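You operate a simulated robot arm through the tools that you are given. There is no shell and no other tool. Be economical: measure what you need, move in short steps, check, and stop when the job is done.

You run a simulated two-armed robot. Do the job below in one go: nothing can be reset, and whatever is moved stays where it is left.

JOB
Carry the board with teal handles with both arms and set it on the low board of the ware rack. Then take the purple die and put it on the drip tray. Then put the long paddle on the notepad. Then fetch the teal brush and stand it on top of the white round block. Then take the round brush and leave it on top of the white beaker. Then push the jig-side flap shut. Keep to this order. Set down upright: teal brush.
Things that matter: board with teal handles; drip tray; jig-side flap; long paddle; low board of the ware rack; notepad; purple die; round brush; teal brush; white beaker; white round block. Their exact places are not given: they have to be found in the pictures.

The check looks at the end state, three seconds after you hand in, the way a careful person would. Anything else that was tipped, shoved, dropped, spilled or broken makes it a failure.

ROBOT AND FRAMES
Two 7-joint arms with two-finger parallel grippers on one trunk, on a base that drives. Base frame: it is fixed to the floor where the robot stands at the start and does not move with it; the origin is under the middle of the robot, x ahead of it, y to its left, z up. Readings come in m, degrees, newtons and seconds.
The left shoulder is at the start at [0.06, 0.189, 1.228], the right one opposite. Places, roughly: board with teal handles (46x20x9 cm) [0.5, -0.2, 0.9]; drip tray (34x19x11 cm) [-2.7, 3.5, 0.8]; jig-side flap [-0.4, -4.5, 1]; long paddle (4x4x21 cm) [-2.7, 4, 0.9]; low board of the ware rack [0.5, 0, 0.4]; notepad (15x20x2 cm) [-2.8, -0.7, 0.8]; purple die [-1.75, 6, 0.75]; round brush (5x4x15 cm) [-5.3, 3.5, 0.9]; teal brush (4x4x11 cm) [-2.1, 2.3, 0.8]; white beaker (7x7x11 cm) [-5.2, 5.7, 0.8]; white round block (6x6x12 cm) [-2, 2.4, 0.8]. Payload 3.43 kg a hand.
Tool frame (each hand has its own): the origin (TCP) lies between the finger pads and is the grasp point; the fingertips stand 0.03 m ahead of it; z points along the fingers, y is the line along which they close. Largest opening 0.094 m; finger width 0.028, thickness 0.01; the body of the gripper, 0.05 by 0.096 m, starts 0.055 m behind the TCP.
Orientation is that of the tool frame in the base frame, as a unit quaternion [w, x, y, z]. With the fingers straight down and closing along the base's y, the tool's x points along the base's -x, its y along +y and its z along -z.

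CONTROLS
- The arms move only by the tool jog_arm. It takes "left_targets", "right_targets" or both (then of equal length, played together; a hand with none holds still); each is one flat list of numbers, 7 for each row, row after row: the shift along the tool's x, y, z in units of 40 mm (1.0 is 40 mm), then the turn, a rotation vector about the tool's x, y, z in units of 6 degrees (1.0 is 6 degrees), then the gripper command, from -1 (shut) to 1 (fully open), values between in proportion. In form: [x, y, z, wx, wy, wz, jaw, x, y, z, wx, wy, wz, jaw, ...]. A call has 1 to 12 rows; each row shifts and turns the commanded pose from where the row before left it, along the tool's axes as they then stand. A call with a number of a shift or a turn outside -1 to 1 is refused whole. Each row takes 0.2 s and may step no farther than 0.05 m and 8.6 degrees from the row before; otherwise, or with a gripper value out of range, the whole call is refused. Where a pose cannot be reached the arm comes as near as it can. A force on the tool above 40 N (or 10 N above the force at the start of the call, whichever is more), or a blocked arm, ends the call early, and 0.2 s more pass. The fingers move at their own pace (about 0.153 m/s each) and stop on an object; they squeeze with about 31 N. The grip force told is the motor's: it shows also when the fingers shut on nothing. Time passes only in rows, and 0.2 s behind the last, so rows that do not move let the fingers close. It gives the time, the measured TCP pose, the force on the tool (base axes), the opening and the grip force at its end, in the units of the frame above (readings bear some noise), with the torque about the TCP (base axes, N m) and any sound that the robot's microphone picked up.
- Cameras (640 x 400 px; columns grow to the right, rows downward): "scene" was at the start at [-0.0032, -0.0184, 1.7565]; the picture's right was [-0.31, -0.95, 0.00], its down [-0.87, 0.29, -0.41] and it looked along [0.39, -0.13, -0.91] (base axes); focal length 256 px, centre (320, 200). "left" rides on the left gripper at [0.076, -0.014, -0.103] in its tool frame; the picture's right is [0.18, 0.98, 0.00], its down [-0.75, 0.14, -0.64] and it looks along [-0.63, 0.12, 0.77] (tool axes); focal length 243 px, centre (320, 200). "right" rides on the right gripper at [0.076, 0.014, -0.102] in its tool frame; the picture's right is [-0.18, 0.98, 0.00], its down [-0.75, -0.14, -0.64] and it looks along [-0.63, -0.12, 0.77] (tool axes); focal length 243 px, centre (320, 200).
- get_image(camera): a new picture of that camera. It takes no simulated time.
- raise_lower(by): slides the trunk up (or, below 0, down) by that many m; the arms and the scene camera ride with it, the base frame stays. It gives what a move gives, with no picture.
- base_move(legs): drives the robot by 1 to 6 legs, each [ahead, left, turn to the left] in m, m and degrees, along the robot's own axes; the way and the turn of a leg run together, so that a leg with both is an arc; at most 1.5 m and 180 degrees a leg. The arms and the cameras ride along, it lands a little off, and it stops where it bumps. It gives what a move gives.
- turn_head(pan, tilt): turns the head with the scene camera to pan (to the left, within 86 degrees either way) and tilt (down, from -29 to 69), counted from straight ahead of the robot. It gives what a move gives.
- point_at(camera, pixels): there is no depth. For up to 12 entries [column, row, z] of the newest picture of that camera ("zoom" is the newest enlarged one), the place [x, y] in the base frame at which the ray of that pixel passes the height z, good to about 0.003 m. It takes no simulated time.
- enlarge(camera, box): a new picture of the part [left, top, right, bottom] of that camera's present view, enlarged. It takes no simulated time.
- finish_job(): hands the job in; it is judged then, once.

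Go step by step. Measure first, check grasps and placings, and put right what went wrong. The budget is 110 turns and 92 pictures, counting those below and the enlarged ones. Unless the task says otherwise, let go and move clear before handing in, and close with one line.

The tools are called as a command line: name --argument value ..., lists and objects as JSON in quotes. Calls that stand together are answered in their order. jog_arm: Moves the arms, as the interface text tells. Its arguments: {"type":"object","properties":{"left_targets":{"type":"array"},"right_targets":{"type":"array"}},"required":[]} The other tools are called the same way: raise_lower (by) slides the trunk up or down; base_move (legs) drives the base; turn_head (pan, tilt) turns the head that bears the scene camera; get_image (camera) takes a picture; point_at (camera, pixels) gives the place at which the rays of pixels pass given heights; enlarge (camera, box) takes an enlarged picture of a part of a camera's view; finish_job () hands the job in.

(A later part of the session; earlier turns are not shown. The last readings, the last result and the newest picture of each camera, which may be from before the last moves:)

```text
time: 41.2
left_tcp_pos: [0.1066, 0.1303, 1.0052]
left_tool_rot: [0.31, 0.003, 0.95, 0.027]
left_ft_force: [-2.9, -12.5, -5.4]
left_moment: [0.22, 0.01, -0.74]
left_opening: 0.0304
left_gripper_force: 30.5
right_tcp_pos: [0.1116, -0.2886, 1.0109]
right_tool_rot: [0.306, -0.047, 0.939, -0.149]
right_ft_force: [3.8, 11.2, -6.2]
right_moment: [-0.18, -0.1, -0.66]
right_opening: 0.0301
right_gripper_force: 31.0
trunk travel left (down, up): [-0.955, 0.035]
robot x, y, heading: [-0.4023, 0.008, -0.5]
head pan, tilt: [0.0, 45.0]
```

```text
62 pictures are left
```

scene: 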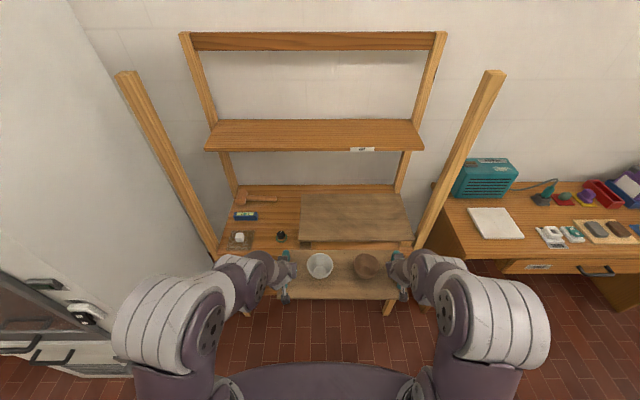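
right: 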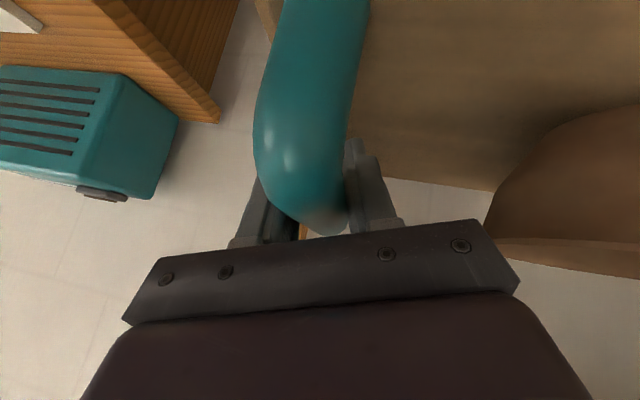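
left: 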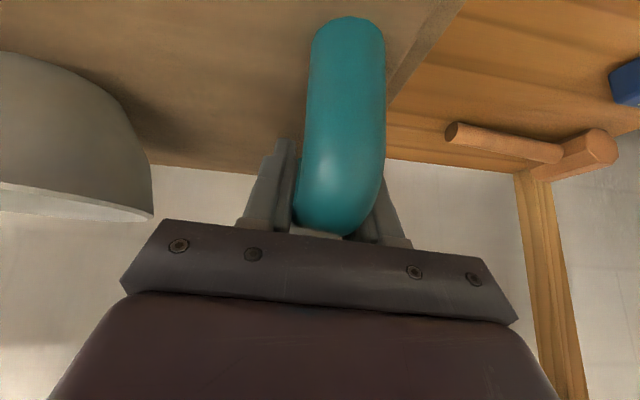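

The tray is out and level, bowls upright. I relax 2 mm inward each to ease the lateral pull, then lower the trunk toward the low board level.

jog_arm --left_targets '[0, -0.05, 0, 0, 0, 0, -1]' --right_targets '[0, 0.05, 0, 0, 0, 0, -1]'

raise_lower --by -0.4

raise_lower --by -0.06

turn_head --pan 0 --tilt 35

get_image --camera "scene"

```text
time: 41.6
left_tcp_pos: [0.102, 0.132, 1.0046]
left_tool_rot: [0.311, 0.001, 0.95, 0.029]
left_ft_force: [-2.2, 31.4, -4.8]
left_moment: [-0.69, -0.55, -1.18]
left_opening: 0.0305
left_gripper_force: 30.9
right_tcp_pos: [0.109, -0.2878, 1.0133]
right_tool_rot: [0.308, -0.046, 0.938, -0.15]
right_ft_force: [2.5, -31.8, -6.3]
right_moment: [0.34, 0.55, 0.35]
right_opening: 0.0301
right_gripper_force: 31.2
trunk travel left (down, up): [-0.955, 0.035]
robot x, y, heading: [-0.4032, 0.0032, -0.1]
head pan, tilt: [0.0, 45.0]
```

```text
time: 42.1
left_tcp_pos: [0.1008, 0.1324, 0.9993]
left_tool_rot: [0.31, 0.003, 0.95, 0.029]
left_ft_force: [-1.7, 4.2, -6.4]
left_moment: [-0.12, -0.43, -0.92]
left_opening: 0.0305
left_gripper_force: 30.9
right_tcp_pos: [0.108, -0.2872, 1.0088]
right_tool_rot: [0.309, -0.045, 0.938, -0.151]
right_ft_force: [2.1, -3.3, -5.2]
right_moment: [0.06, 0.34, 0.33]
right_opening: 0.0302
right_gripper_force: 31.0
trunk travel left (down, up): [-0.95, 0.04]
robot x, y, heading: [-0.4057, 0.0062, -0.4]
head pan, tilt: [0.0, 45.0]
stopped: the force on the tool passed its limit (the readings are from after the stop); the commanded pose is now the measured one
```

```text
time: 43.1
left_tcp_pos: [0.1014, 0.1318, 0.9393]
left_tool_rot: [0.31, 0.002, 0.95, 0.028]
left_ft_force: [-1.9, 5.3, -6.4]
left_moment: [-0.05, 0.08, -0.97]
left_opening: 0.0303
left_gripper_force: 31.4
right_tcp_pos: [0.1082, -0.2874, 0.9493]
right_tool_rot: [0.31, -0.045, 0.938, -0.151]
right_ft_force: [2.1, -5.8, -5.6]
right_moment: [0.11, -0.14, 0.21]
right_opening: 0.0302
right_gripper_force: 31.0
trunk travel left (down, up): [-0.89, 0.1]
robot x, y, heading: [-0.4038, 0.0054, -0.2]
head pan, tilt: [0.0, 45.0]
```

```text
time: 43.8
left_tcp_pos: [0.1026, 0.1322, 0.9403]
left_tool_rot: [0.31, 0.001, 0.95, 0.029]
left_ft_force: [-2.3, 7.2, -5.6]
left_moment: [-0.09, 0.04, -1.0]
left_opening: 0.0306
left_gripper_force: 31.3
right_tcp_pos: [0.1092, -0.2885, 0.9492]
right_tool_rot: [0.308, -0.045, 0.938, -0.152]
right_ft_force: [1.2, -7.0, -4.8]
right_moment: [0.09, -0.08, 0.15]
right_opening: 0.0301
right_gripper_force: 31.7
trunk travel left (down, up): [-0.89, 0.1]
robot x, y, heading: [-0.4076, 0.0076, -0.5]
head pan, tilt: [0.0, 35.0]
```

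```text
61 pictures are left
```

scene: 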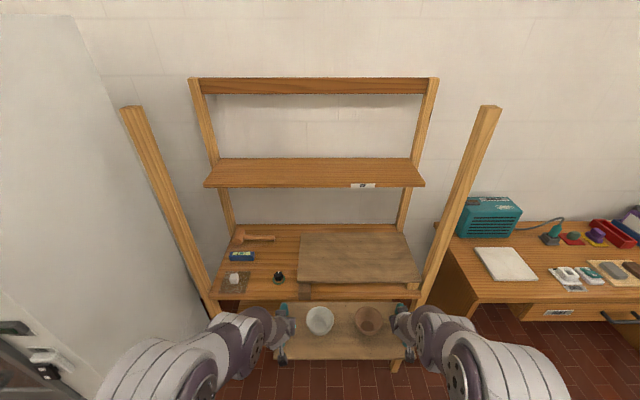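

Lateral load has relaxed to about 6 N. I lower 0.4 m more (tray still in front of the rack, edge at x≈0.2).

raise_lower --by -0.39

turn_head --pan 0 --tilt 32

get_image --camera "scene"

get_image --camera "left"

```text
time: 47.6
left_tcp_pos: [0.1025, 0.1322, 0.5496]
left_tool_rot: [0.311, 0.001, 0.95, 0.029]
left_ft_force: [-2.5, 10.7, -5.2]
left_moment: [-0.17, -0.01, -1.02]
left_opening: 0.0307
left_gripper_force: 31.1
right_tcp_pos: [0.1091, -0.2874, 0.5587]
right_tool_rot: [0.309, -0.046, 0.938, -0.151]
right_ft_force: [2.3, -11.0, -6.1]
right_moment: [0.1, -0.01, 0.24]
right_opening: 0.0299
right_gripper_force: 31.1
trunk travel left (down, up): [-0.5, 0.49]
robot x, y, heading: [-0.4064, 0.0093, -0.4]
head pan, tilt: [0.0, 35.0]
```

```text
time: 48.2
left_tcp_pos: [0.1018, 0.132, 0.5501]
left_tool_rot: [0.31, 0.002, 0.95, 0.028]
left_ft_force: [-1.5, 11.2, -6.5]
left_moment: [-0.18, -0.03, -1.02]
left_opening: 0.0302
left_gripper_force: 31.2
right_tcp_pos: [0.1085, -0.2877, 0.558]
right_tool_rot: [0.308, -0.046, 0.938, -0.151]
right_ft_force: [1.5, -11.8, -6.4]
right_moment: [0.07, 0.01, 0.26]
right_opening: 0.0302
right_gripper_force: 31.1
trunk travel left (down, up): [-0.5, 0.49]
robot x, y, heading: [-0.4069, 0.0068, -0.4]
head pan, tilt: [0.0, 32.0]
```

```text
60 pictures are left
```

scene: 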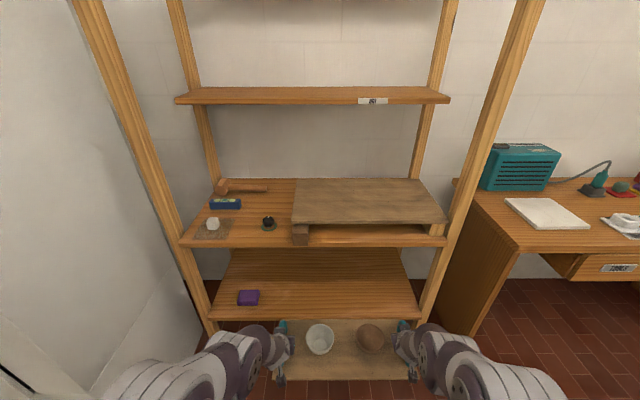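

```text
59 pictures are left
```

left: 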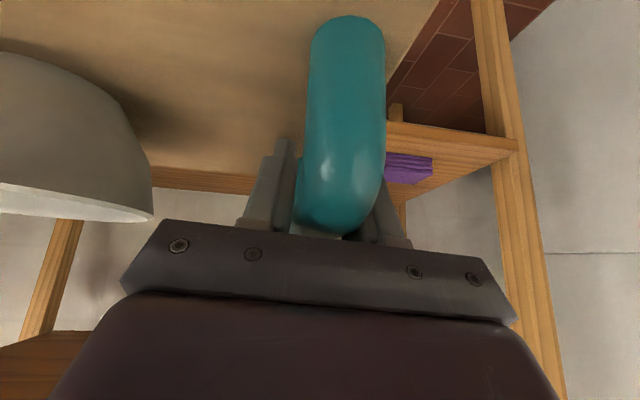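

I check the low board height against the scene view before driving in.

point_at --camera "scene" --pixels '[[209, 317, 0.405], [209, 317, 0.38], [420, 316, 0.405], [230, 250, 0.405], [405, 250, 0.405], [238, 305, 0.405], [259, 305, 0.405], [238, 290, 0.43], [259, 290, 0.43], [272, 321, 0.5], [400, 321, 0.5]]'

```text
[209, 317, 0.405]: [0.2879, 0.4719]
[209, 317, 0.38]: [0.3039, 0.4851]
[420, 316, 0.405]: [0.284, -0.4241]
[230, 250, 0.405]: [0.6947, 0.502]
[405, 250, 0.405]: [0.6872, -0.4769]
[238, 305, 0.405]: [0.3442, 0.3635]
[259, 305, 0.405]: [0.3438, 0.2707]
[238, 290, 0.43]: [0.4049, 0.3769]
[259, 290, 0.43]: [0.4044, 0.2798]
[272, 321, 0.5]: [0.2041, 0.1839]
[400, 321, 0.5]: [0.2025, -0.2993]
```

Low board top confirmed ≈0.405, front x≈0.287; the tray clears it by ~8 cm. I drive in 0.32 m.

base_move --legs '[[0.16, 0, 0.4], [0.16, 0, 0]]'

get_image --camera "scene"

```text
time: 50.7
left_tcp_pos: [0.4017, 0.1348, 0.5435]
left_tool_rot: [0.301, 0.002, 0.953, 0.03]
left_ft_force: [-3.2, -1.2, -5.7]
left_moment: [-0.02, -0.1, -0.95]
left_opening: 0.0312
left_gripper_force: 30.6
right_tcp_pos: [0.4006, -0.2854, 0.5459]
right_tool_rot: [0.293, -0.045, 0.944, -0.147]
right_ft_force: [3.7, 0.6, -5.6]
right_moment: [0.03, 0.08, -0.71]
right_opening: 0.0302
right_gripper_force: 31.3
trunk travel left (down, up): [-0.5, 0.49]
robot x, y, heading: [-0.0958, 0.0081, -0.3]
head pan, tilt: [0.0, 32.0]
stopped in leg 2: the robot was blocked; the commanded pose is now the measured one
```

```text
58 pictures are left
```

scene: 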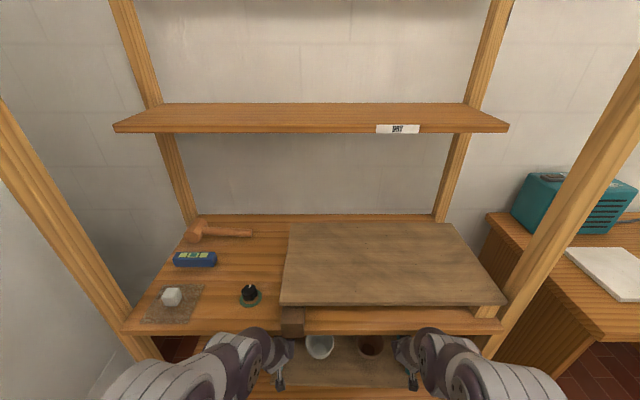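

The arms touched the middle board's edge with TCP x≈0.40; the tray is already over the low board (near edge ≈0.30). I lower 4 cm, which frees the arms, then nudge forward 2 cm.

raise_lower --by -0.04

base_move --legs '[[0.02, 0, 0]]'

get_image --camera "left"

```text
time: 51.5
left_tcp_pos: [0.4042, 0.134, 0.5047]
left_tool_rot: [0.303, 0.002, 0.952, 0.03]
left_ft_force: [-4.5, -1.9, -5.5]
left_moment: [0.09, 0.25, -0.95]
left_opening: 0.0307
left_gripper_force: 30.7
right_tcp_pos: [0.4052, -0.2857, 0.5079]
right_tool_rot: [0.294, -0.046, 0.943, -0.148]
right_ft_force: [3.4, 1.1, -5.9]
right_moment: [0.0, -0.28, -0.79]
right_opening: 0.0303
right_gripper_force: 30.8
trunk travel left (down, up): [-0.46, 0.53]
robot x, y, heading: [-0.0952, 0.0037, -0.2]
head pan, tilt: [0.0, 32.0]
```

```text
time: 52.5
left_tcp_pos: [0.4153, 0.1359, 0.5006]
left_tool_rot: [0.294, 0.005, 0.955, 0.031]
left_ft_force: [-4.0, -0.5, -6.2]
left_moment: [-0.06, -0.18, -0.91]
left_opening: 0.031
left_gripper_force: 31.0
right_tcp_pos: [0.4156, -0.2858, 0.5014]
right_tool_rot: [0.287, -0.045, 0.946, -0.146]
right_ft_force: [4.1, 1.5, -5.2]
right_moment: [-0.04, 0.14, -0.42]
right_opening: 0.0301
right_gripper_force: 31.4
trunk travel left (down, up): [-0.46, 0.53]
robot x, y, heading: [-0.0773, 0.0052, 0.0]
head pan, tilt: [0.0, 32.0]
stopped in leg 1: the robot was blocked; the commanded pose is now the measured one
```

```text
57 pictures are left
```

left: 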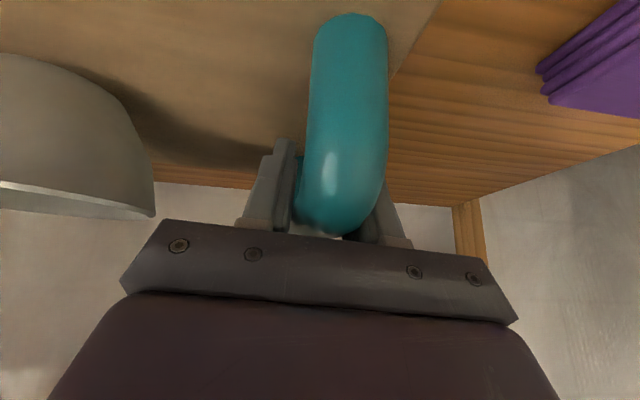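

TCP x≈0.415 puts the tray's near edge at ≈0.31, about 3 cm inside the board. I lower gradually until the load transfers.

raise_lower --by -0.025

raise_lower --by -0.01

```text
time: 53.2
left_tcp_pos: [0.4176, 0.1339, 0.4752]
left_tool_rot: [0.296, 0.005, 0.955, 0.031]
left_ft_force: [-3.4, -1.5, -6.0]
left_moment: [0.07, 0.16, -0.92]
left_opening: 0.0307
left_gripper_force: 31.4
right_tcp_pos: [0.4189, -0.2857, 0.4777]
right_tool_rot: [0.288, -0.046, 0.945, -0.146]
right_ft_force: [4.0, 0.8, -5.9]
right_moment: [-0.01, -0.19, -0.59]
right_opening: 0.0301
right_gripper_force: 31.2
trunk travel left (down, up): [-0.435, 0.555]
robot x, y, heading: [-0.0727, 0.0037, -0.1]
head pan, tilt: [0.0, 32.0]
```

```text
time: 53.7
left_tcp_pos: [0.4175, 0.135, 0.4645]
left_tool_rot: [0.296, 0.003, 0.955, 0.032]
left_ft_force: [-4.1, -2.1, -6.0]
left_moment: [0.09, 0.29, -0.96]
left_opening: 0.0311
left_gripper_force: 30.5
right_tcp_pos: [0.4178, -0.286, 0.4673]
right_tool_rot: [0.288, -0.045, 0.945, -0.147]
right_ft_force: [2.6, 2.4, -5.4]
right_moment: [0.0, -0.35, -0.64]
right_opening: 0.0298
right_gripper_force: 30.9
trunk travel left (down, up): [-0.425, 0.565]
robot x, y, heading: [-0.0744, 0.0048, -0.1]
head pan, tilt: [0.0, 32.0]
```

Not yet in contact; I continue in small steps.

raise_lower --by -0.008

raise_lower --by -0.006

raise_lower --by -0.005

```text
time: 54.3
left_tcp_pos: [0.4183, 0.1351, 0.4588]
left_tool_rot: [0.299, 0.003, 0.954, 0.03]
left_ft_force: [-2.3, -7.4, -2.1]
left_moment: [-0.1, -0.98, -0.81]
left_opening: 0.0307
left_gripper_force: 30.8
right_tcp_pos: [0.418, -0.2854, 0.4628]
right_tool_rot: [0.291, -0.046, 0.944, -0.147]
right_ft_force: [1.1, 4.9, 15.8]
right_moment: [-0.13, -0.83, -0.22]
right_opening: 0.0301
right_gripper_force: 31.0
trunk travel left (down, up): [-0.417, 0.573]
robot x, y, heading: [-0.076, 0.0048, -0.1]
head pan, tilt: [0.0, 32.0]
```

```text
time: 54.9
left_tcp_pos: [0.4173, 0.1362, 0.4531]
left_tool_rot: [0.299, 0.003, 0.954, 0.031]
left_ft_force: [-7.2, -1.4, 6.5]
left_moment: [0.05, 0.19, -0.85]
left_opening: 0.0308
left_gripper_force: 31.1
right_tcp_pos: [0.4172, -0.2868, 0.4571]
right_tool_rot: [0.291, -0.046, 0.944, -0.147]
right_ft_force: [-5.8, -0.3, 30.0]
right_moment: [0.1, -0.07, -0.82]
right_opening: 0.0302
right_gripper_force: 30.7
trunk travel left (down, up): [-0.411, 0.579]
robot x, y, heading: [-0.0761, 0.0078, -0.2]
head pan, tilt: [0.0, 32.0]
```

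```text
time: 55.3
left_tcp_pos: [0.4192, 0.1347, 0.453]
left_tool_rot: [0.302, 0.004, 0.953, 0.031]
left_ft_force: [-9.0, -0.2, 20.4]
left_moment: [0.05, 0.36, -0.86]
left_opening: 0.0311
left_gripper_force: 31.4
right_tcp_pos: [0.4204, -0.2867, 0.4555]
right_tool_rot: [0.297, -0.044, 0.942, -0.149]
right_ft_force: [0.8, 3.4, 15.1]
right_moment: [0.17, 0.02, -0.82]
right_opening: 0.0303
right_gripper_force: 30.8
trunk travel left (down, up): [-0.408, 0.582]
robot x, y, heading: [-0.0766, 0.005, -0.1]
head pan, tilt: [0.0, 32.0]
stopped: the force on the tool passed its limit (the readings are from after the stop); the commanded pose is now the measured one
```

The tray rests firmly on the low board on both sides. I open both grippers and check.

jog_arm --left_targets '[0, 0, 0, 0, 0, 0, 0.3, 0, 0, 0, 0, 0, 0, 0.3]' --right_targets '[0, 0, 0, 0, 0, 0, 0.3, 0, 0, 0, 0, 0, 0, 0.3]'

get_image --camera "right"

get_image --camera "left"

```text
time: 56.1
left_tcp_pos: [0.4202, 0.134, 0.4529]
left_tool_rot: [0.303, 0.002, 0.952, 0.031]
left_ft_force: [-2.3, 2.0, 10.1]
left_moment: [-0.24, -0.01, -0.07]
left_opening: 0.0591
left_gripper_force: 0.1
right_tcp_pos: [0.4262, -0.2896, 0.4593]
right_tool_rot: [0.301, -0.042, 0.941, -0.151]
right_ft_force: [-3.5, -6.7, 20.9]
right_moment: [0.26, -0.03, 0.05]
right_opening: 0.054
right_gripper_force: 0.1
trunk travel left (down, up): [-0.408, 0.582]
robot x, y, heading: [-0.0764, 0.0059, -0.2]
head pan, tilt: [0.0, 32.0]
stopped in row 2 (right hand): the force on the tool passed its limit (the readings are from after the stop); the commanded pose is now the measured one
```

```text
56 pictures are left
```

right: 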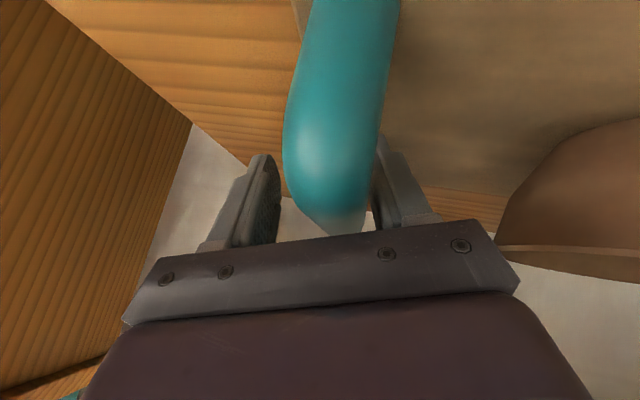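

```text
55 pictures are left
```

left: 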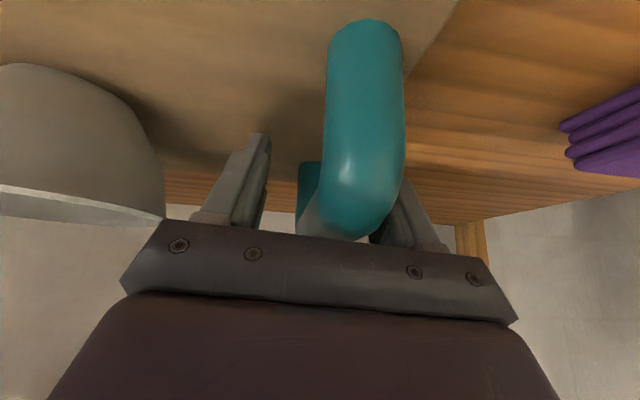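

Tray is placed and free; each bar is close to the +y finger. I shift both hands +y about 1 cm and withdraw along the tool axis.

jog_arm --left_targets '[0, 0.25, -0.1, 0, 0, 0, 0.3, 0, 0, -0.5, 0, 0, 0, 0.3, 0, 0, -1, 0, 0, 0, 0.3, 0, 0, -1, 0, 0, 0, 0.3]' --right_targets '[0, 0.2, -0.15, 0, 0, 0, 0.3, 0, 0, -0.5, 0, 0, 0, 0.3, 0, 0, -1, 0, 0, 0, 0.3, 0, 0, -1, 0, 0, 0, 0.3]'

get_image --camera "right"

get_image --camera "left"

```text
time: 57.1
left_tcp_pos: [0.3601, 0.1388, 0.5345]
left_tool_rot: [0.301, 0.001, 0.953, 0.032]
left_ft_force: [0.1, -0.5, 0.0]
left_moment: [0.01, -0.03, -0.02]
left_opening: 0.0612
left_gripper_force: 0.1
right_tcp_pos: [0.3626, -0.2531, 0.5353]
right_tool_rot: [0.297, -0.043, 0.942, -0.15]
right_ft_force: [0.3, -0.1, 0.5]
right_moment: [0.0, 0.05, -0.02]
right_opening: 0.0611
right_gripper_force: 0.1
trunk travel left (down, up): [-0.408, 0.582]
robot x, y, heading: [-0.0736, 0.0045, -0.3]
head pan, tilt: [0.0, 32.0]
```

```text
54 pictures are left
```

right: 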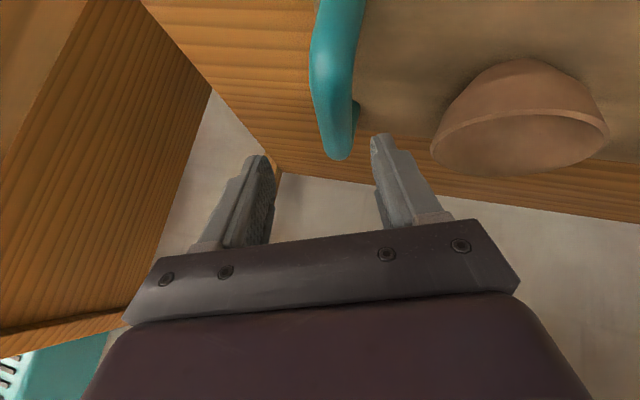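

```text
53 pictures are left
```

left: 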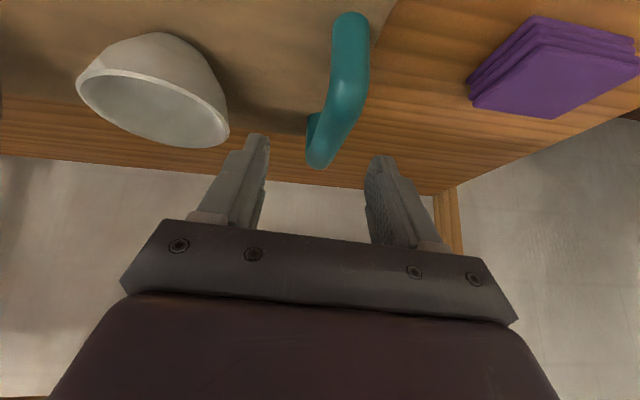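

Hands are clear and the tray sits with bowls upright. I back out, raise the trunk, and verify while looking around to the left.

base_move --legs '[[-0.4, 0, 0]]'

get_image --camera "scene"

raise_lower --by 0.4

turn_head --pan 80 --tilt 20

get_image --camera "scene"

turn_head --pan -86 --tilt 20

get_image --camera "scene"

```text
time: 59.5
left_tcp_pos: [-0.0288, 0.1392, 0.5358]
left_tool_rot: [0.301, 0.003, 0.953, 0.032]
left_ft_force: [-0.3, 0.1, 0.1]
left_moment: [0.02, 0.01, 0.0]
left_opening: 0.061
left_gripper_force: 0.1
right_tcp_pos: [-0.0274, -0.2527, 0.5348]
right_tool_rot: [0.297, -0.043, 0.942, -0.15]
right_ft_force: [-0.5, -0.7, -0.1]
right_moment: [0.0, -0.05, 0.02]
right_opening: 0.061
right_gripper_force: 0.0
trunk travel left (down, up): [-0.408, 0.582]
robot x, y, heading: [-0.4691, 0.0091, -0.5]
head pan, tilt: [0.0, 32.0]
```

```text
52 pictures are left
```

scene: 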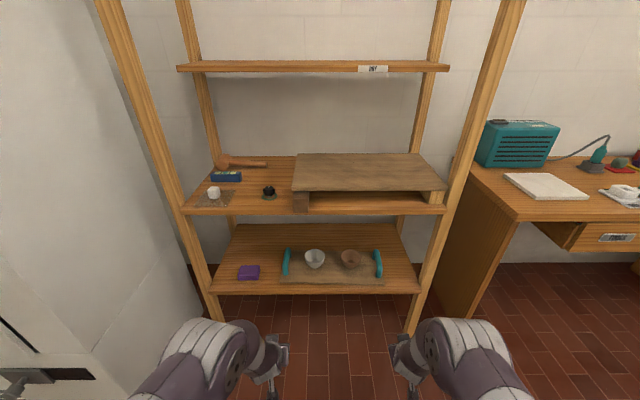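

```text
time: 63.4
left_tcp_pos: [-0.0296, 0.1406, 0.9365]
left_tool_rot: [0.3, 0.002, 0.953, 0.031]
left_ft_force: [-0.2, -0.5, 0.0]
left_moment: [0.01, 0.0, -0.02]
left_opening: 0.0612
left_gripper_force: 0.1
right_tcp_pos: [-0.0279, -0.2532, 0.9352]
right_tool_rot: [0.295, -0.043, 0.943, -0.15]
right_ft_force: [-0.4, -1.3, -0.1]
right_moment: [0.02, 0.01, 0.02]
right_opening: 0.0611
right_gripper_force: 0.1
trunk travel left (down, up): [-0.808, 0.182]
robot x, y, heading: [-0.4658, 0.0052, -0.4]
head pan, tilt: [0.0, 32.0]
```

```text
time: 64.9
left_tcp_pos: [-0.0299, 0.1404, 0.9354]
left_tool_rot: [0.301, 0.003, 0.953, 0.031]
left_ft_force: [1.1, 0.7, -0.6]
left_moment: [0.01, 0.01, 0.0]
left_opening: 0.0611
left_gripper_force: 0.1
right_tcp_pos: [-0.028, -0.252, 0.9355]
right_tool_rot: [0.296, -0.042, 0.942, -0.151]
right_ft_force: [-0.5, 0.1, 0.2]
right_moment: [0.01, 0.0, 0.03]
right_opening: 0.0611
right_gripper_force: 0.0
trunk travel left (down, up): [-0.808, 0.182]
robot x, y, heading: [-0.4666, 0.0081, -0.5]
head pan, tilt: [80.0, 20.0]
```

```text
51 pictures are left
```

scene: 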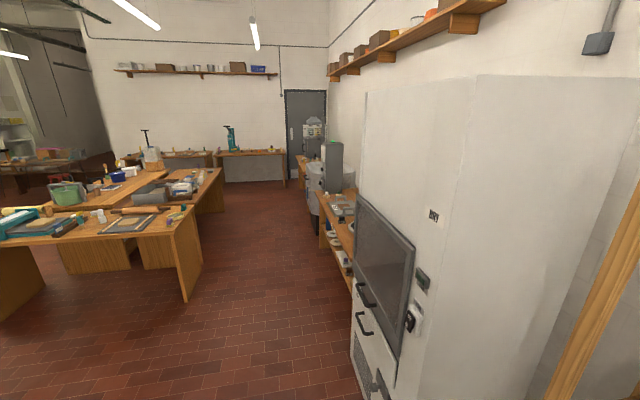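

```text
time: 67.4
left_tcp_pos: [-0.0303, 0.1402, 0.9355]
left_tool_rot: [0.3, 0.003, 0.953, 0.031]
left_ft_force: [0.1, 0.8, -1.0]
left_moment: [0.01, -0.02, 0.04]
left_opening: 0.0612
left_gripper_force: 0.0
right_tcp_pos: [-0.0275, -0.2519, 0.936]
right_tool_rot: [0.296, -0.042, 0.942, -0.151]
right_ft_force: [0.2, 0.5, 0.4]
right_moment: [0.03, 0.02, 0.01]
right_opening: 0.061
right_gripper_force: 0.0
trunk travel left (down, up): [-0.808, 0.182]
robot x, y, heading: [-0.4682, 0.0064, -0.5]
head pan, tilt: [-85.9, 20.0]
```

```text
50 pictures are left
```

scene: 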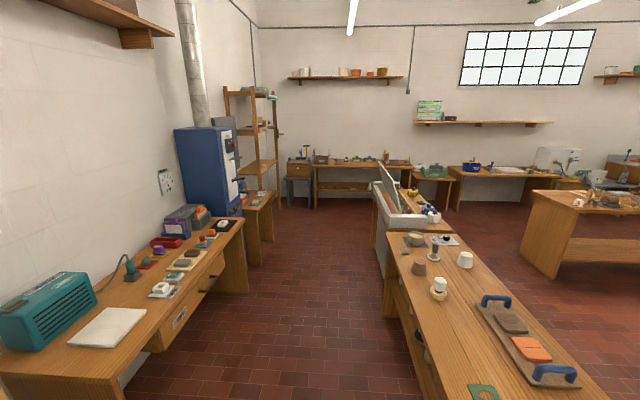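

The tray stands well on the low board. Now I map the way to the left (+y) by measuring floor points from a higher view.

raise_lower --by 0.18

turn_head --pan 86 --tilt 22

get_image --camera "scene"

```text
time: 69.4
left_tcp_pos: [-0.0291, 0.1396, 1.1149]
left_tool_rot: [0.299, 0.003, 0.954, 0.032]
left_ft_force: [0.2, -0.2, -0.1]
left_moment: [-0.04, -0.02, 0.01]
left_opening: 0.0611
left_gripper_force: 0.1
right_tcp_pos: [-0.0264, -0.2519, 1.1144]
right_tool_rot: [0.296, -0.042, 0.942, -0.151]
right_ft_force: [-1.2, 0.2, -0.5]
right_moment: [0.02, 0.0, -0.02]
right_opening: 0.0613
right_gripper_force: 0.1
trunk travel left (down, up): [-0.988, 0.002]
robot x, y, heading: [-0.4678, 0.0065, -0.5]
head pan, tilt: [-85.9, 20.0]
```

```text
time: 72.0
left_tcp_pos: [-0.0278, 0.1408, 1.1158]
left_tool_rot: [0.301, 0.003, 0.953, 0.031]
left_ft_force: [-0.3, 0.4, -0.4]
left_moment: [0.04, 0.01, 0.02]
left_opening: 0.061
left_gripper_force: 0.1
right_tcp_pos: [-0.0276, -0.2522, 1.1145]
right_tool_rot: [0.295, -0.042, 0.942, -0.151]
right_ft_force: [-0.2, -1.0, -0.4]
right_moment: [0.02, -0.02, 0.0]
right_opening: 0.0613
right_gripper_force: 0.1
trunk travel left (down, up): [-0.988, 0.002]
robot x, y, heading: [-0.4649, 0.0087, -0.3]
head pan, tilt: [85.9, 22.0]
```

```text
49 pictures are left
```

scene: 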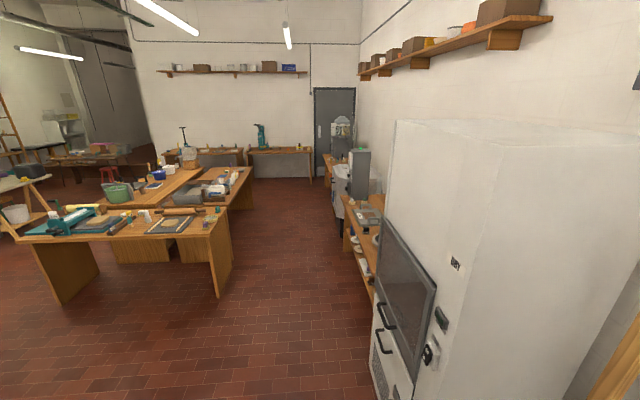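

point_at --camera "scene" --pixels '[[62, 303, 0], [218, 298, 0], [232, 266, 0], [252, 207, 0], [372, 385, 0], [352, 250, 0], [340, 195, 0], [315, 180, 0], [20, 240, 0.76], [210, 237, 0.76], [230, 210, 0.76], [255, 150, 0.76]]'

enlarge --camera "scene" --box '[0, 110, 340, 310]'

```text
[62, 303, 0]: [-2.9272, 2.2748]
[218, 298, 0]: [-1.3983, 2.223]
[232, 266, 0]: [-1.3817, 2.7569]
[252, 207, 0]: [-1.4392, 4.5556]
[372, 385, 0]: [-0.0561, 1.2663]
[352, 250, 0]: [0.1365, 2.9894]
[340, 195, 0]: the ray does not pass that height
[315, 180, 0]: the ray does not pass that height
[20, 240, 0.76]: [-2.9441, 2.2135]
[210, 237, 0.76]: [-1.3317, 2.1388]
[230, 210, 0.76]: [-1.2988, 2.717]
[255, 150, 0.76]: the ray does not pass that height
```

```text
1.88 times, centred on (170, 210) of scene
```

zoom: 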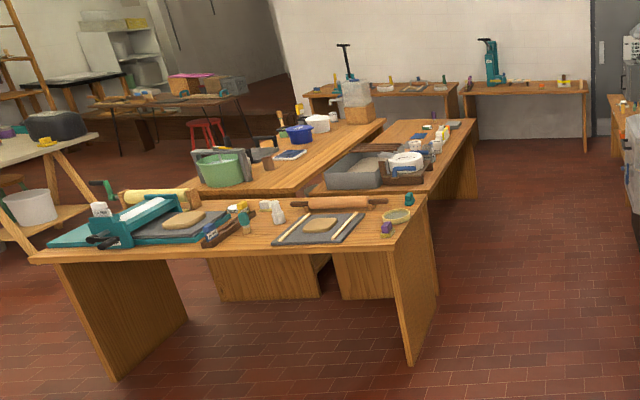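

Table A spans x −2.95…−1.33, y≈2.15–2.75; the corridor x≈−1.2…−0.1 runs along +y. I turn left and drive up the corridor toward the far table with the die.

base_move --legs '[[0, 0, 45], [0, 0, 45.4], [1.5, 0.13, 0], [1.5, 0, 0], [1.3, 0, 0]]'

turn_head --pan 30 --tilt 25

get_image --camera "scene"

```text
refused: leg 3 is longer than a leg can be; nothing moved
```

```text
time: 73.3
left_tcp_pos: [-0.0295, 0.1397, 1.1153]
left_tool_rot: [0.3, 0.003, 0.953, 0.031]
left_ft_force: [-0.3, 0.3, 0.3]
left_moment: [0.01, -0.01, -0.03]
left_opening: 0.0608
left_gripper_force: 0.1
right_tcp_pos: [-0.0271, -0.2532, 1.1153]
right_tool_rot: [0.296, -0.042, 0.942, -0.151]
right_ft_force: [0.3, 0.2, 0.1]
right_moment: [0.03, 0.01, -0.02]
right_opening: 0.0612
right_gripper_force: 0.0
trunk travel left (down, up): [-0.988, 0.002]
robot x, y, heading: [-0.4637, 0.0077, -0.3]
head pan, tilt: [30.0, 25.0]
```

```text
47 pictures are left
```

scene: 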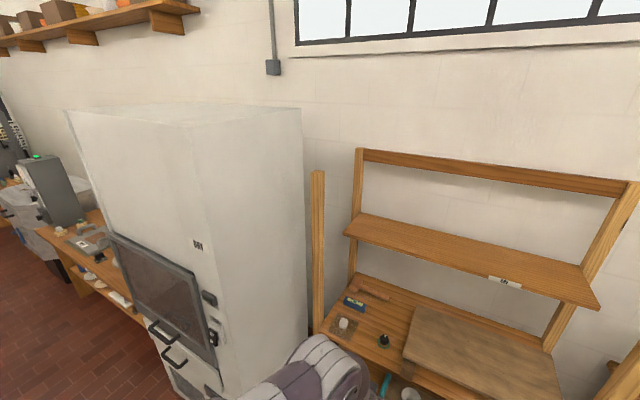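

The drive was refused (leg over 1.5 m with the sideways part). I re-send it with shorter legs.

base_move --legs '[[0, 0, 45], [0, 0, 45.3], [1.4, 0.13, 0], [1.4, 0, 0], [1.4, 0, 0]]'

```text
time: 97.3
left_tcp_pos: [-0.6529, 4.5841, 1.1151]
left_tool_rot: [0.196, -0.657, 0.691, 0.229]
left_ft_force: [0.0, -0.4, 0.2]
left_moment: [0.0, 0.05, 0.02]
left_opening: 0.0612
left_gripper_force: 0.0
right_tcp_pos: [-0.2612, 4.5684, 1.1154]
right_tool_rot: [-0.318, 0.682, -0.651, -0.097]
right_ft_force: [-0.1, -0.4, 0.5]
right_moment: [0.01, 0.01, 0.02]
right_opening: 0.0609
right_gripper_force: 0.0
trunk travel left (down, up): [-0.988, 0.002]
robot x, y, heading: [-0.5389, 4.1384, 87.3]
head pan, tilt: [30.0, 25.0]
```

turn_head --pan 35 --tilt 25

get_image --camera "scene"

```text
time: 98.0
left_tcp_pos: [-0.6519, 4.585, 1.1152]
left_tool_rot: [0.195, -0.657, 0.691, 0.231]
left_ft_force: [0.3, -0.8, -0.3]
left_moment: [-0.02, 0.01, 0.02]
left_opening: 0.0612
left_gripper_force: 0.1
right_tcp_pos: [-0.2601, 4.57, 1.1146]
right_tool_rot: [-0.318, 0.683, -0.651, -0.095]
right_ft_force: [-0.3, 0.1, -0.2]
right_moment: [0.02, 0.01, 0.0]
right_opening: 0.0611
right_gripper_force: 0.1
trunk travel left (down, up): [-0.988, 0.002]
robot x, y, heading: [-0.5408, 4.1417, 87.1]
head pan, tilt: [35.0, 25.0]
```

```text
46 pictures are left
```

scene: 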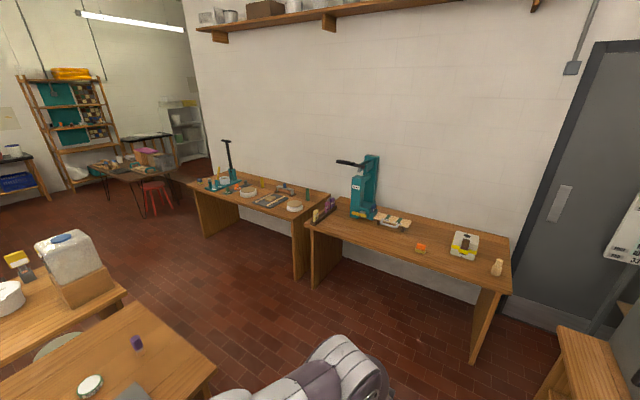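

I zoom on the far tables to find the die near x≈−1.75, y≈6.

enlarge --camera "scene" --box '[240, 160, 400, 260]'

point_at --camera "scene" --pixels '[[318, 222, 0.77], [332, 212, 0.77], [328, 203, 0.77], [306, 226, 0.76], [513, 290, 0.76], [335, 198, 0.76], [330, 284, 0], [478, 362, 0], [298, 279, 0], [215, 372, 0.76], [125, 292, 0.76], [137, 346, 0.76]]'

```text
4.00 times, centred on (320, 210) of scene
```

zoom: 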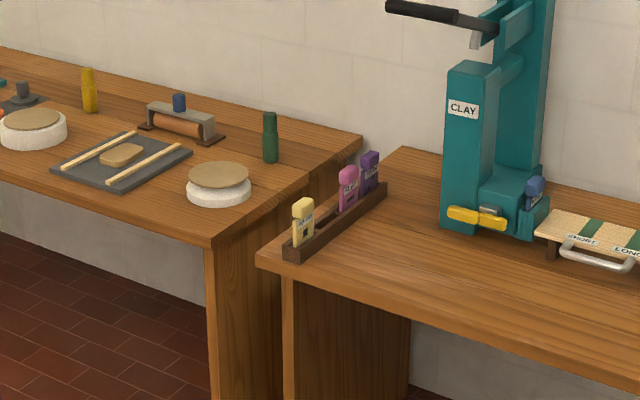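

```text
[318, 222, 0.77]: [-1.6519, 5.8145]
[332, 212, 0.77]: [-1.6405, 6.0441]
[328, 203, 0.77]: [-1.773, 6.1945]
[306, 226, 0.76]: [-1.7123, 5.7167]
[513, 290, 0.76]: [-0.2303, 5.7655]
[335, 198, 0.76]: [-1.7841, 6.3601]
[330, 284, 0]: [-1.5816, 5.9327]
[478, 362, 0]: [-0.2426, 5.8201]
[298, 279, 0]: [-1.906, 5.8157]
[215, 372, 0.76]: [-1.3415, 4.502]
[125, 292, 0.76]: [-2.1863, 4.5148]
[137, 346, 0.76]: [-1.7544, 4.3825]
```

The purple die stands in a wooden die rack with yellow and pink ones, the purple at the wall end near (-1.72,6.1). I drive to (−1.55, 5.2) facing it.

base_move --legs '[[1.0, 0, 2.7], [0, 1.0, 0]]'

turn_head --pan 15 --tilt 45

get_image --camera "scene"

```text
time: 108.0
left_tcp_pos: [-1.6617, 5.5645, 1.1166]
left_tool_rot: [-0.189, 0.675, -0.673, -0.235]
left_ft_force: [0.1, -0.5, -0.8]
left_moment: [0.0, 0.03, -0.01]
left_opening: 0.0612
left_gripper_force: 0.1
right_tcp_pos: [-1.2692, 5.5687, 1.1158]
right_tool_rot: [-0.315, 0.699, -0.633, -0.105]
right_ft_force: [-0.3, 0.2, -0.1]
right_moment: [-0.02, 0.03, 0.01]
right_opening: 0.061
right_gripper_force: 0.1
trunk travel left (down, up): [-0.988, 0.002]
robot x, y, heading: [-1.5255, 5.127, 90.3]
head pan, tilt: [35.0, 25.0]
```

```text
time: 108.8
left_tcp_pos: [-1.6615, 5.5641, 1.1165]
left_tool_rot: [0.189, -0.674, 0.674, 0.235]
left_ft_force: [0.6, -1.4, 0.4]
left_moment: [0.02, -0.02, 0.01]
left_opening: 0.061
left_gripper_force: 0.0
right_tcp_pos: [-1.2702, 5.5687, 1.1151]
right_tool_rot: [-0.315, 0.699, -0.634, -0.104]
right_ft_force: [0.6, -0.2, 0.1]
right_moment: [-0.03, 0.01, 0.01]
right_opening: 0.0612
right_gripper_force: 0.1
trunk travel left (down, up): [-0.988, 0.002]
robot x, y, heading: [-1.5259, 5.1249, 89.8]
head pan, tilt: [15.0, 45.0]
```

```text
44 pictures are left
```

scene: 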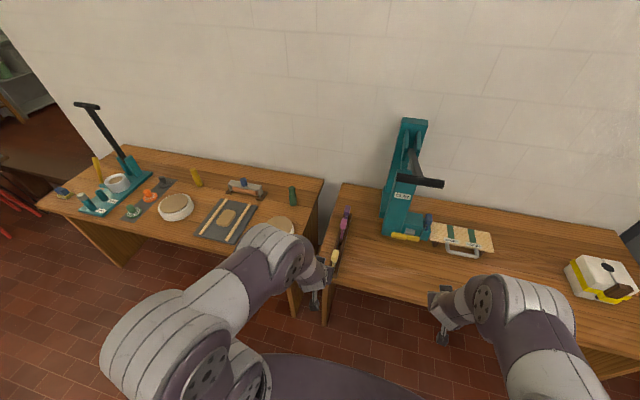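

The clay extruder's lever sticks toward me at (440,183), near the right hand's path. I measure it and the die rack.

enlarge --camera "scene" --box '[300, 180, 396, 300]'

point_at --camera "scene" --pixels '[[442, 185, 1.2], [442, 185, 1.1], [348, 212, 0.85], [348, 212, 0.8], [348, 233, 0.77], [330, 275, 0.77], [335, 255, 0.8], [410, 125, 1.3], [322, 295, 0.76]]'

```text
3.33 times, centred on (348, 240) of scene
```

zoom: 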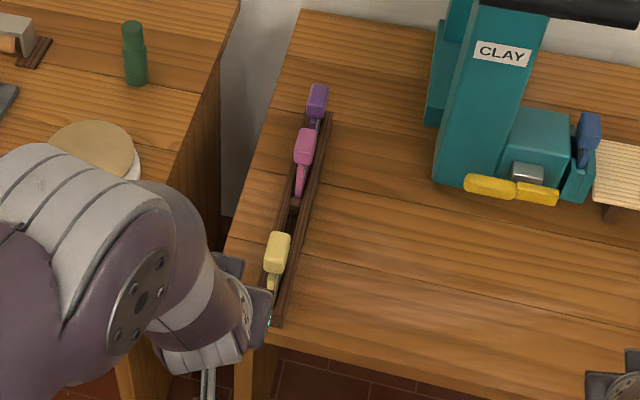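

```text
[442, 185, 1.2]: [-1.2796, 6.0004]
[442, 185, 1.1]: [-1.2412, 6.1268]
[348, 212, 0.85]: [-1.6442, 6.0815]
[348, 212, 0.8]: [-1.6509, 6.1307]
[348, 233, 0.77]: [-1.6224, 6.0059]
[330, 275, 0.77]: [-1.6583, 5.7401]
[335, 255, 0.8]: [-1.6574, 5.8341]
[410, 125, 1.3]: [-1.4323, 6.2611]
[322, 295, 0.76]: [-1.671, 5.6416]
```

The purple knob is near (−1.655, 6.08, 0.84). I pull the right hand back from the lever, drive forward 0.29 m, and look with the left hand camera.

jog_arm --right_targets '[0.76, 0, -0.556, 0, 0, 0, 0.3, 0.76, 0, -0.556, 0, 0, 0, 0.3, 0.76, 0, -0.556, 0, 0, 0, 0.3, 0.76, 0, -0.556, 0, 0, 0, 0.3]'

base_move --legs '[[0.29, 0, 0]]'

get_image --camera "left"

```text
time: 110.0
left_tcp_pos: [-1.663, 5.5641, 1.1143]
left_tool_rot: [-0.19, 0.675, -0.673, -0.236]
left_ft_force: [0.2, 0.4, -0.1]
left_moment: [0.0, 0.01, 0.02]
left_opening: 0.0611
left_gripper_force: 0.0
right_tcp_pos: [-1.2745, 5.4486, 1.1311]
right_tool_rot: [-0.344, 0.686, -0.629, -0.125]
right_ft_force: [-0.6, -0.3, -0.2]
right_moment: [-0.01, -0.01, 0.0]
right_opening: 0.061
right_gripper_force: 0.0
right hand out of reach, approached as far as the arm can: row 4
trunk travel left (down, up): [-0.988, 0.002]
robot x, y, heading: [-1.522, 5.1284, 90.3]
head pan, tilt: [15.0, 45.0]
stopped in row 4 (right hand): the arm was blocked; the commanded pose is now the measured one
```

```text
time: 112.0
left_tcp_pos: [-1.6619, 5.8499, 1.116]
left_tool_rot: [-0.19, 0.674, -0.674, -0.235]
left_ft_force: [0.5, -0.1, -0.4]
left_moment: [-0.03, 0.0, -0.03]
left_opening: 0.0611
left_gripper_force: 0.1
right_tcp_pos: [-1.2741, 5.7369, 1.1329]
right_tool_rot: [-0.343, 0.687, -0.628, -0.126]
right_ft_force: [0.7, -0.4, 0.2]
right_moment: [-0.01, 0.03, -0.02]
right_opening: 0.0611
right_gripper_force: 0.1
trunk travel left (down, up): [-0.988, 0.002]
robot x, y, heading: [-1.5246, 5.4175, 90.0]
head pan, tilt: [15.0, 45.0]
```

```text
42 pictures are left
```

left: 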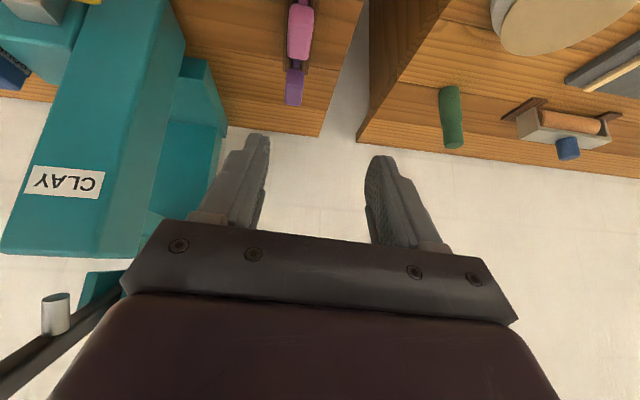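

The purple die's knob shows at (294,88), behind the pink one. I measure it here.

point_at --camera "left" --pixels '[[294, 88, 0.86], [294, 88, 0.83], [294, 88, 0.8], [300, 30, 0.84], [293, 103, 0.86], [296, 72, 0.84], [318, 134, 0.76]]'

enlarge --camera "left" --box '[240, 0, 360, 140]'

```text
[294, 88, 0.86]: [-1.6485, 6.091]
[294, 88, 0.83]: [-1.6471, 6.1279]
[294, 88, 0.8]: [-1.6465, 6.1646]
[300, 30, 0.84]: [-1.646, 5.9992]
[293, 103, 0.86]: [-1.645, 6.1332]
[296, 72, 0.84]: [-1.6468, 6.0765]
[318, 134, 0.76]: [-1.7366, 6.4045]
```

```text
2.86 times, centred on (300, 70) of left
```

zoom: 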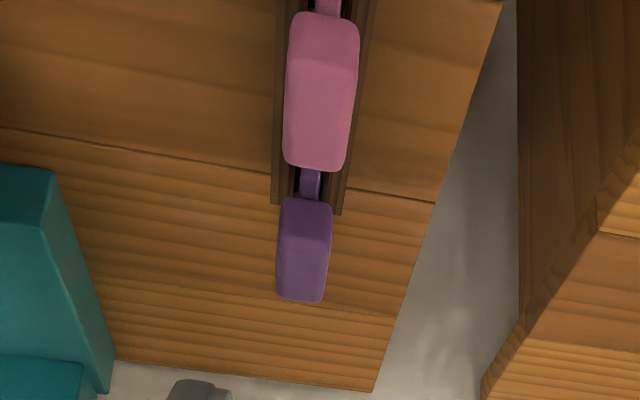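

Both views agree on the knob at (−1.648, 6.09, 0.857), with the pink die 9 cm nearer. I want a steeper hand to clear pink: advance the base 7 cm, reduce the left pitch by 20°, and lower the trunk 10 cm.

base_move --legs '[[0.07, 0, 0]]'

jog_arm --left_targets '[0, 0, 0, 0, 1, 0, 0.5, 0, 0, 0, 0, 1, 0, 0.5, 0, 0, 0, 0, 1, 0, 0.5]'

raise_lower --by -0.1

```text
time: 113.0
left_tcp_pos: [-1.6625, 5.9155, 1.1173]
left_tool_rot: [-0.191, 0.674, -0.673, -0.237]
left_ft_force: [-0.1, -0.1, 0.4]
left_moment: [0.01, -0.01, -0.01]
left_opening: 0.0612
left_gripper_force: 0.1
right_tcp_pos: [-1.2749, 5.8017, 1.1335]
right_tool_rot: [-0.346, 0.685, -0.629, -0.127]
right_ft_force: [-0.5, -0.1, 1.1]
right_moment: [0.02, 0.0, 0.01]
right_opening: 0.0611
right_gripper_force: 0.1
trunk travel left (down, up): [-0.988, 0.002]
robot x, y, heading: [-1.5242, 5.4873, 90.0]
head pan, tilt: [15.0, 45.0]
```

```text
time: 113.8
left_tcp_pos: [-1.6625, 5.9252, 1.1131]
left_tool_rot: [-0.079, 0.703, -0.695, -0.125]
left_ft_force: [0.2, -0.5, -0.1]
left_moment: [-0.03, 0.03, 0.02]
left_opening: 0.0704
left_gripper_force: 0.1
right_tcp_pos: [-1.274, 5.8127, 1.1307]
right_tool_rot: [-0.342, 0.688, -0.628, -0.125]
right_ft_force: [0.1, 0.8, 0.3]
right_moment: [-0.02, 0.01, -0.01]
right_opening: 0.0611
right_gripper_force: 0.0
trunk travel left (down, up): [-0.988, 0.002]
robot x, y, heading: [-1.5258, 5.4857, 90.4]
head pan, tilt: [15.0, 45.0]
```

```text
time: 115.1
left_tcp_pos: [-1.6632, 5.9235, 1.0158]
left_tool_rot: [-0.081, 0.703, -0.695, -0.126]
left_ft_force: [-0.7, -0.7, 0.5]
left_moment: [0.03, 0.01, -0.01]
left_opening: 0.0705
left_gripper_force: 0.1
right_tcp_pos: [-1.2739, 5.8077, 1.0315]
right_tool_rot: [-0.344, 0.686, -0.628, -0.127]
right_ft_force: [0.0, -0.4, -0.2]
right_moment: [0.0, -0.02, -0.01]
right_opening: 0.0612
right_gripper_force: 0.0
trunk travel left (down, up): [-0.888, 0.102]
robot x, y, heading: [-1.5289, 5.4852, 90.2]
head pan, tilt: [15.0, 45.0]
```

Orientation reached (17° pitch). I move horizontally over the knob and look.

jog_arm --left_targets '[-0.99, -0.115, 0.295, 0, 0, 0, 0.5, -0.99, -0.115, 0.295, 0, 0, 0, 0.5, -0.99, -0.115, 0.295, 0, 0, 0, 0.5, -0.99, -0.115, 0.295, 0, 0, 0, 0.5, 0.29, -0.06, 0.95, 0, 0, 0, 0.5]'

get_image --camera "left"

```text
time: 116.3
left_tcp_pos: [-1.6468, 6.0893, 0.9712]
left_tool_rot: [-0.082, 0.702, -0.696, -0.126]
left_ft_force: [-0.2, -0.1, -0.1]
left_moment: [0.0, 0.0, -0.03]
left_opening: 0.0706
left_gripper_force: 0.0
right_tcp_pos: [-1.2744, 5.8076, 1.0314]
right_tool_rot: [-0.345, 0.686, -0.629, -0.125]
right_ft_force: [0.0, -0.5, 0.6]
right_moment: [0.01, 0.01, 0.01]
right_opening: 0.0609
right_gripper_force: 0.1
trunk travel left (down, up): [-0.888, 0.102]
robot x, y, heading: [-1.5246, 5.4846, 90.1]
head pan, tilt: [15.0, 45.0]
```

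```text
40 pictures are left
```

left: 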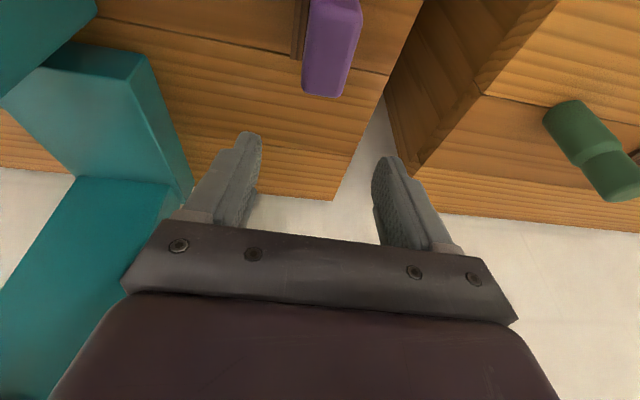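

point_at --camera "left" --pixels '[[334, 20, 0.87], [330, 70, 0.87], [330, 93, 0.87], [330, 93, 0.84], [308, 50, 0.86], [352, 50, 0.86], [334, 2, 0.87]]'

enlarge --camera "scene" --box '[270, 180, 400, 280]'

```text
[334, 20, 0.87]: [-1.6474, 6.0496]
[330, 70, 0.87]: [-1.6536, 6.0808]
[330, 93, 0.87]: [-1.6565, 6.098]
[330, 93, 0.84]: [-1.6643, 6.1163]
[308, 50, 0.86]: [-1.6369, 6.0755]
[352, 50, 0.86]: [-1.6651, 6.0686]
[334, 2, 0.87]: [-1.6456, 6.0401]
```

```text
4.00 times, centred on (335, 230) of scene
```

zoom: 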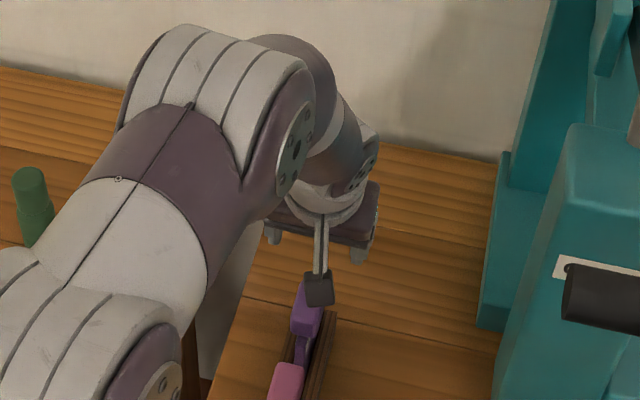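

The knob spans x −1.637…−1.665; its height looks like 0.86–0.88 at centre with y≈6.065. I descend to z≈0.875 with a small backward correction and check.

jog_arm --left_targets '[0.4, -0.01, 0.715, 0, 0, 0, 0.5, 0.4, -0.01, 0.715, 0, 0, 0, 0.5, 0.4, -0.01, 0.715, 0, 0, 0, 0.5]'

get_image --camera "left"

enlarge --camera "scene" --box '[270, 180, 400, 280]'

```text
time: 117.1
left_tcp_pos: [-1.6495, 6.0668, 0.8767]
left_tool_rot: [-0.081, 0.704, -0.695, -0.126]
left_ft_force: [-0.2, 0.5, 0.4]
left_moment: [0.01, 0.01, -0.02]
left_opening: 0.0704
left_gripper_force: 0.1
right_tcp_pos: [-1.2739, 5.8073, 1.0317]
right_tool_rot: [-0.344, 0.686, -0.628, -0.125]
right_ft_force: [0.4, 0.1, -0.2]
right_moment: [0.0, -0.05, 0.03]
right_opening: 0.0612
right_gripper_force: 0.2
trunk travel left (down, up): [-0.888, 0.102]
robot x, y, heading: [-1.5265, 5.4864, 89.8]
head pan, tilt: [15.0, 45.0]
```

```text
38 pictures are left
```

left: 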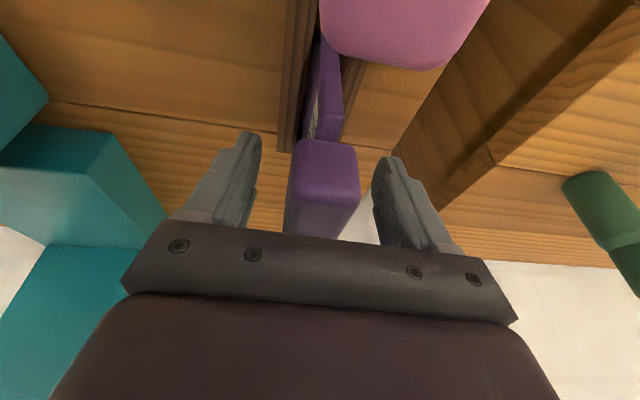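

```text
4.00 times, centred on (335, 230) of scene
```

zoom: 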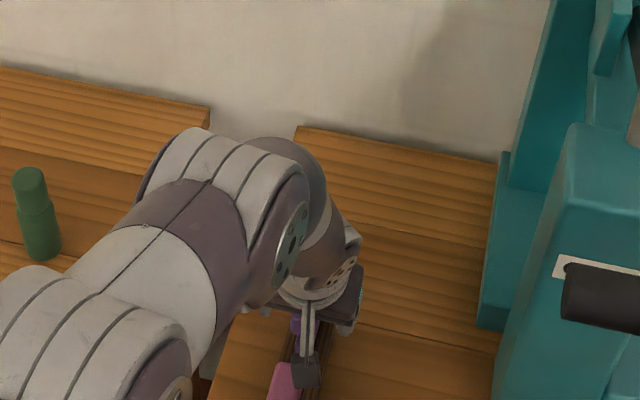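

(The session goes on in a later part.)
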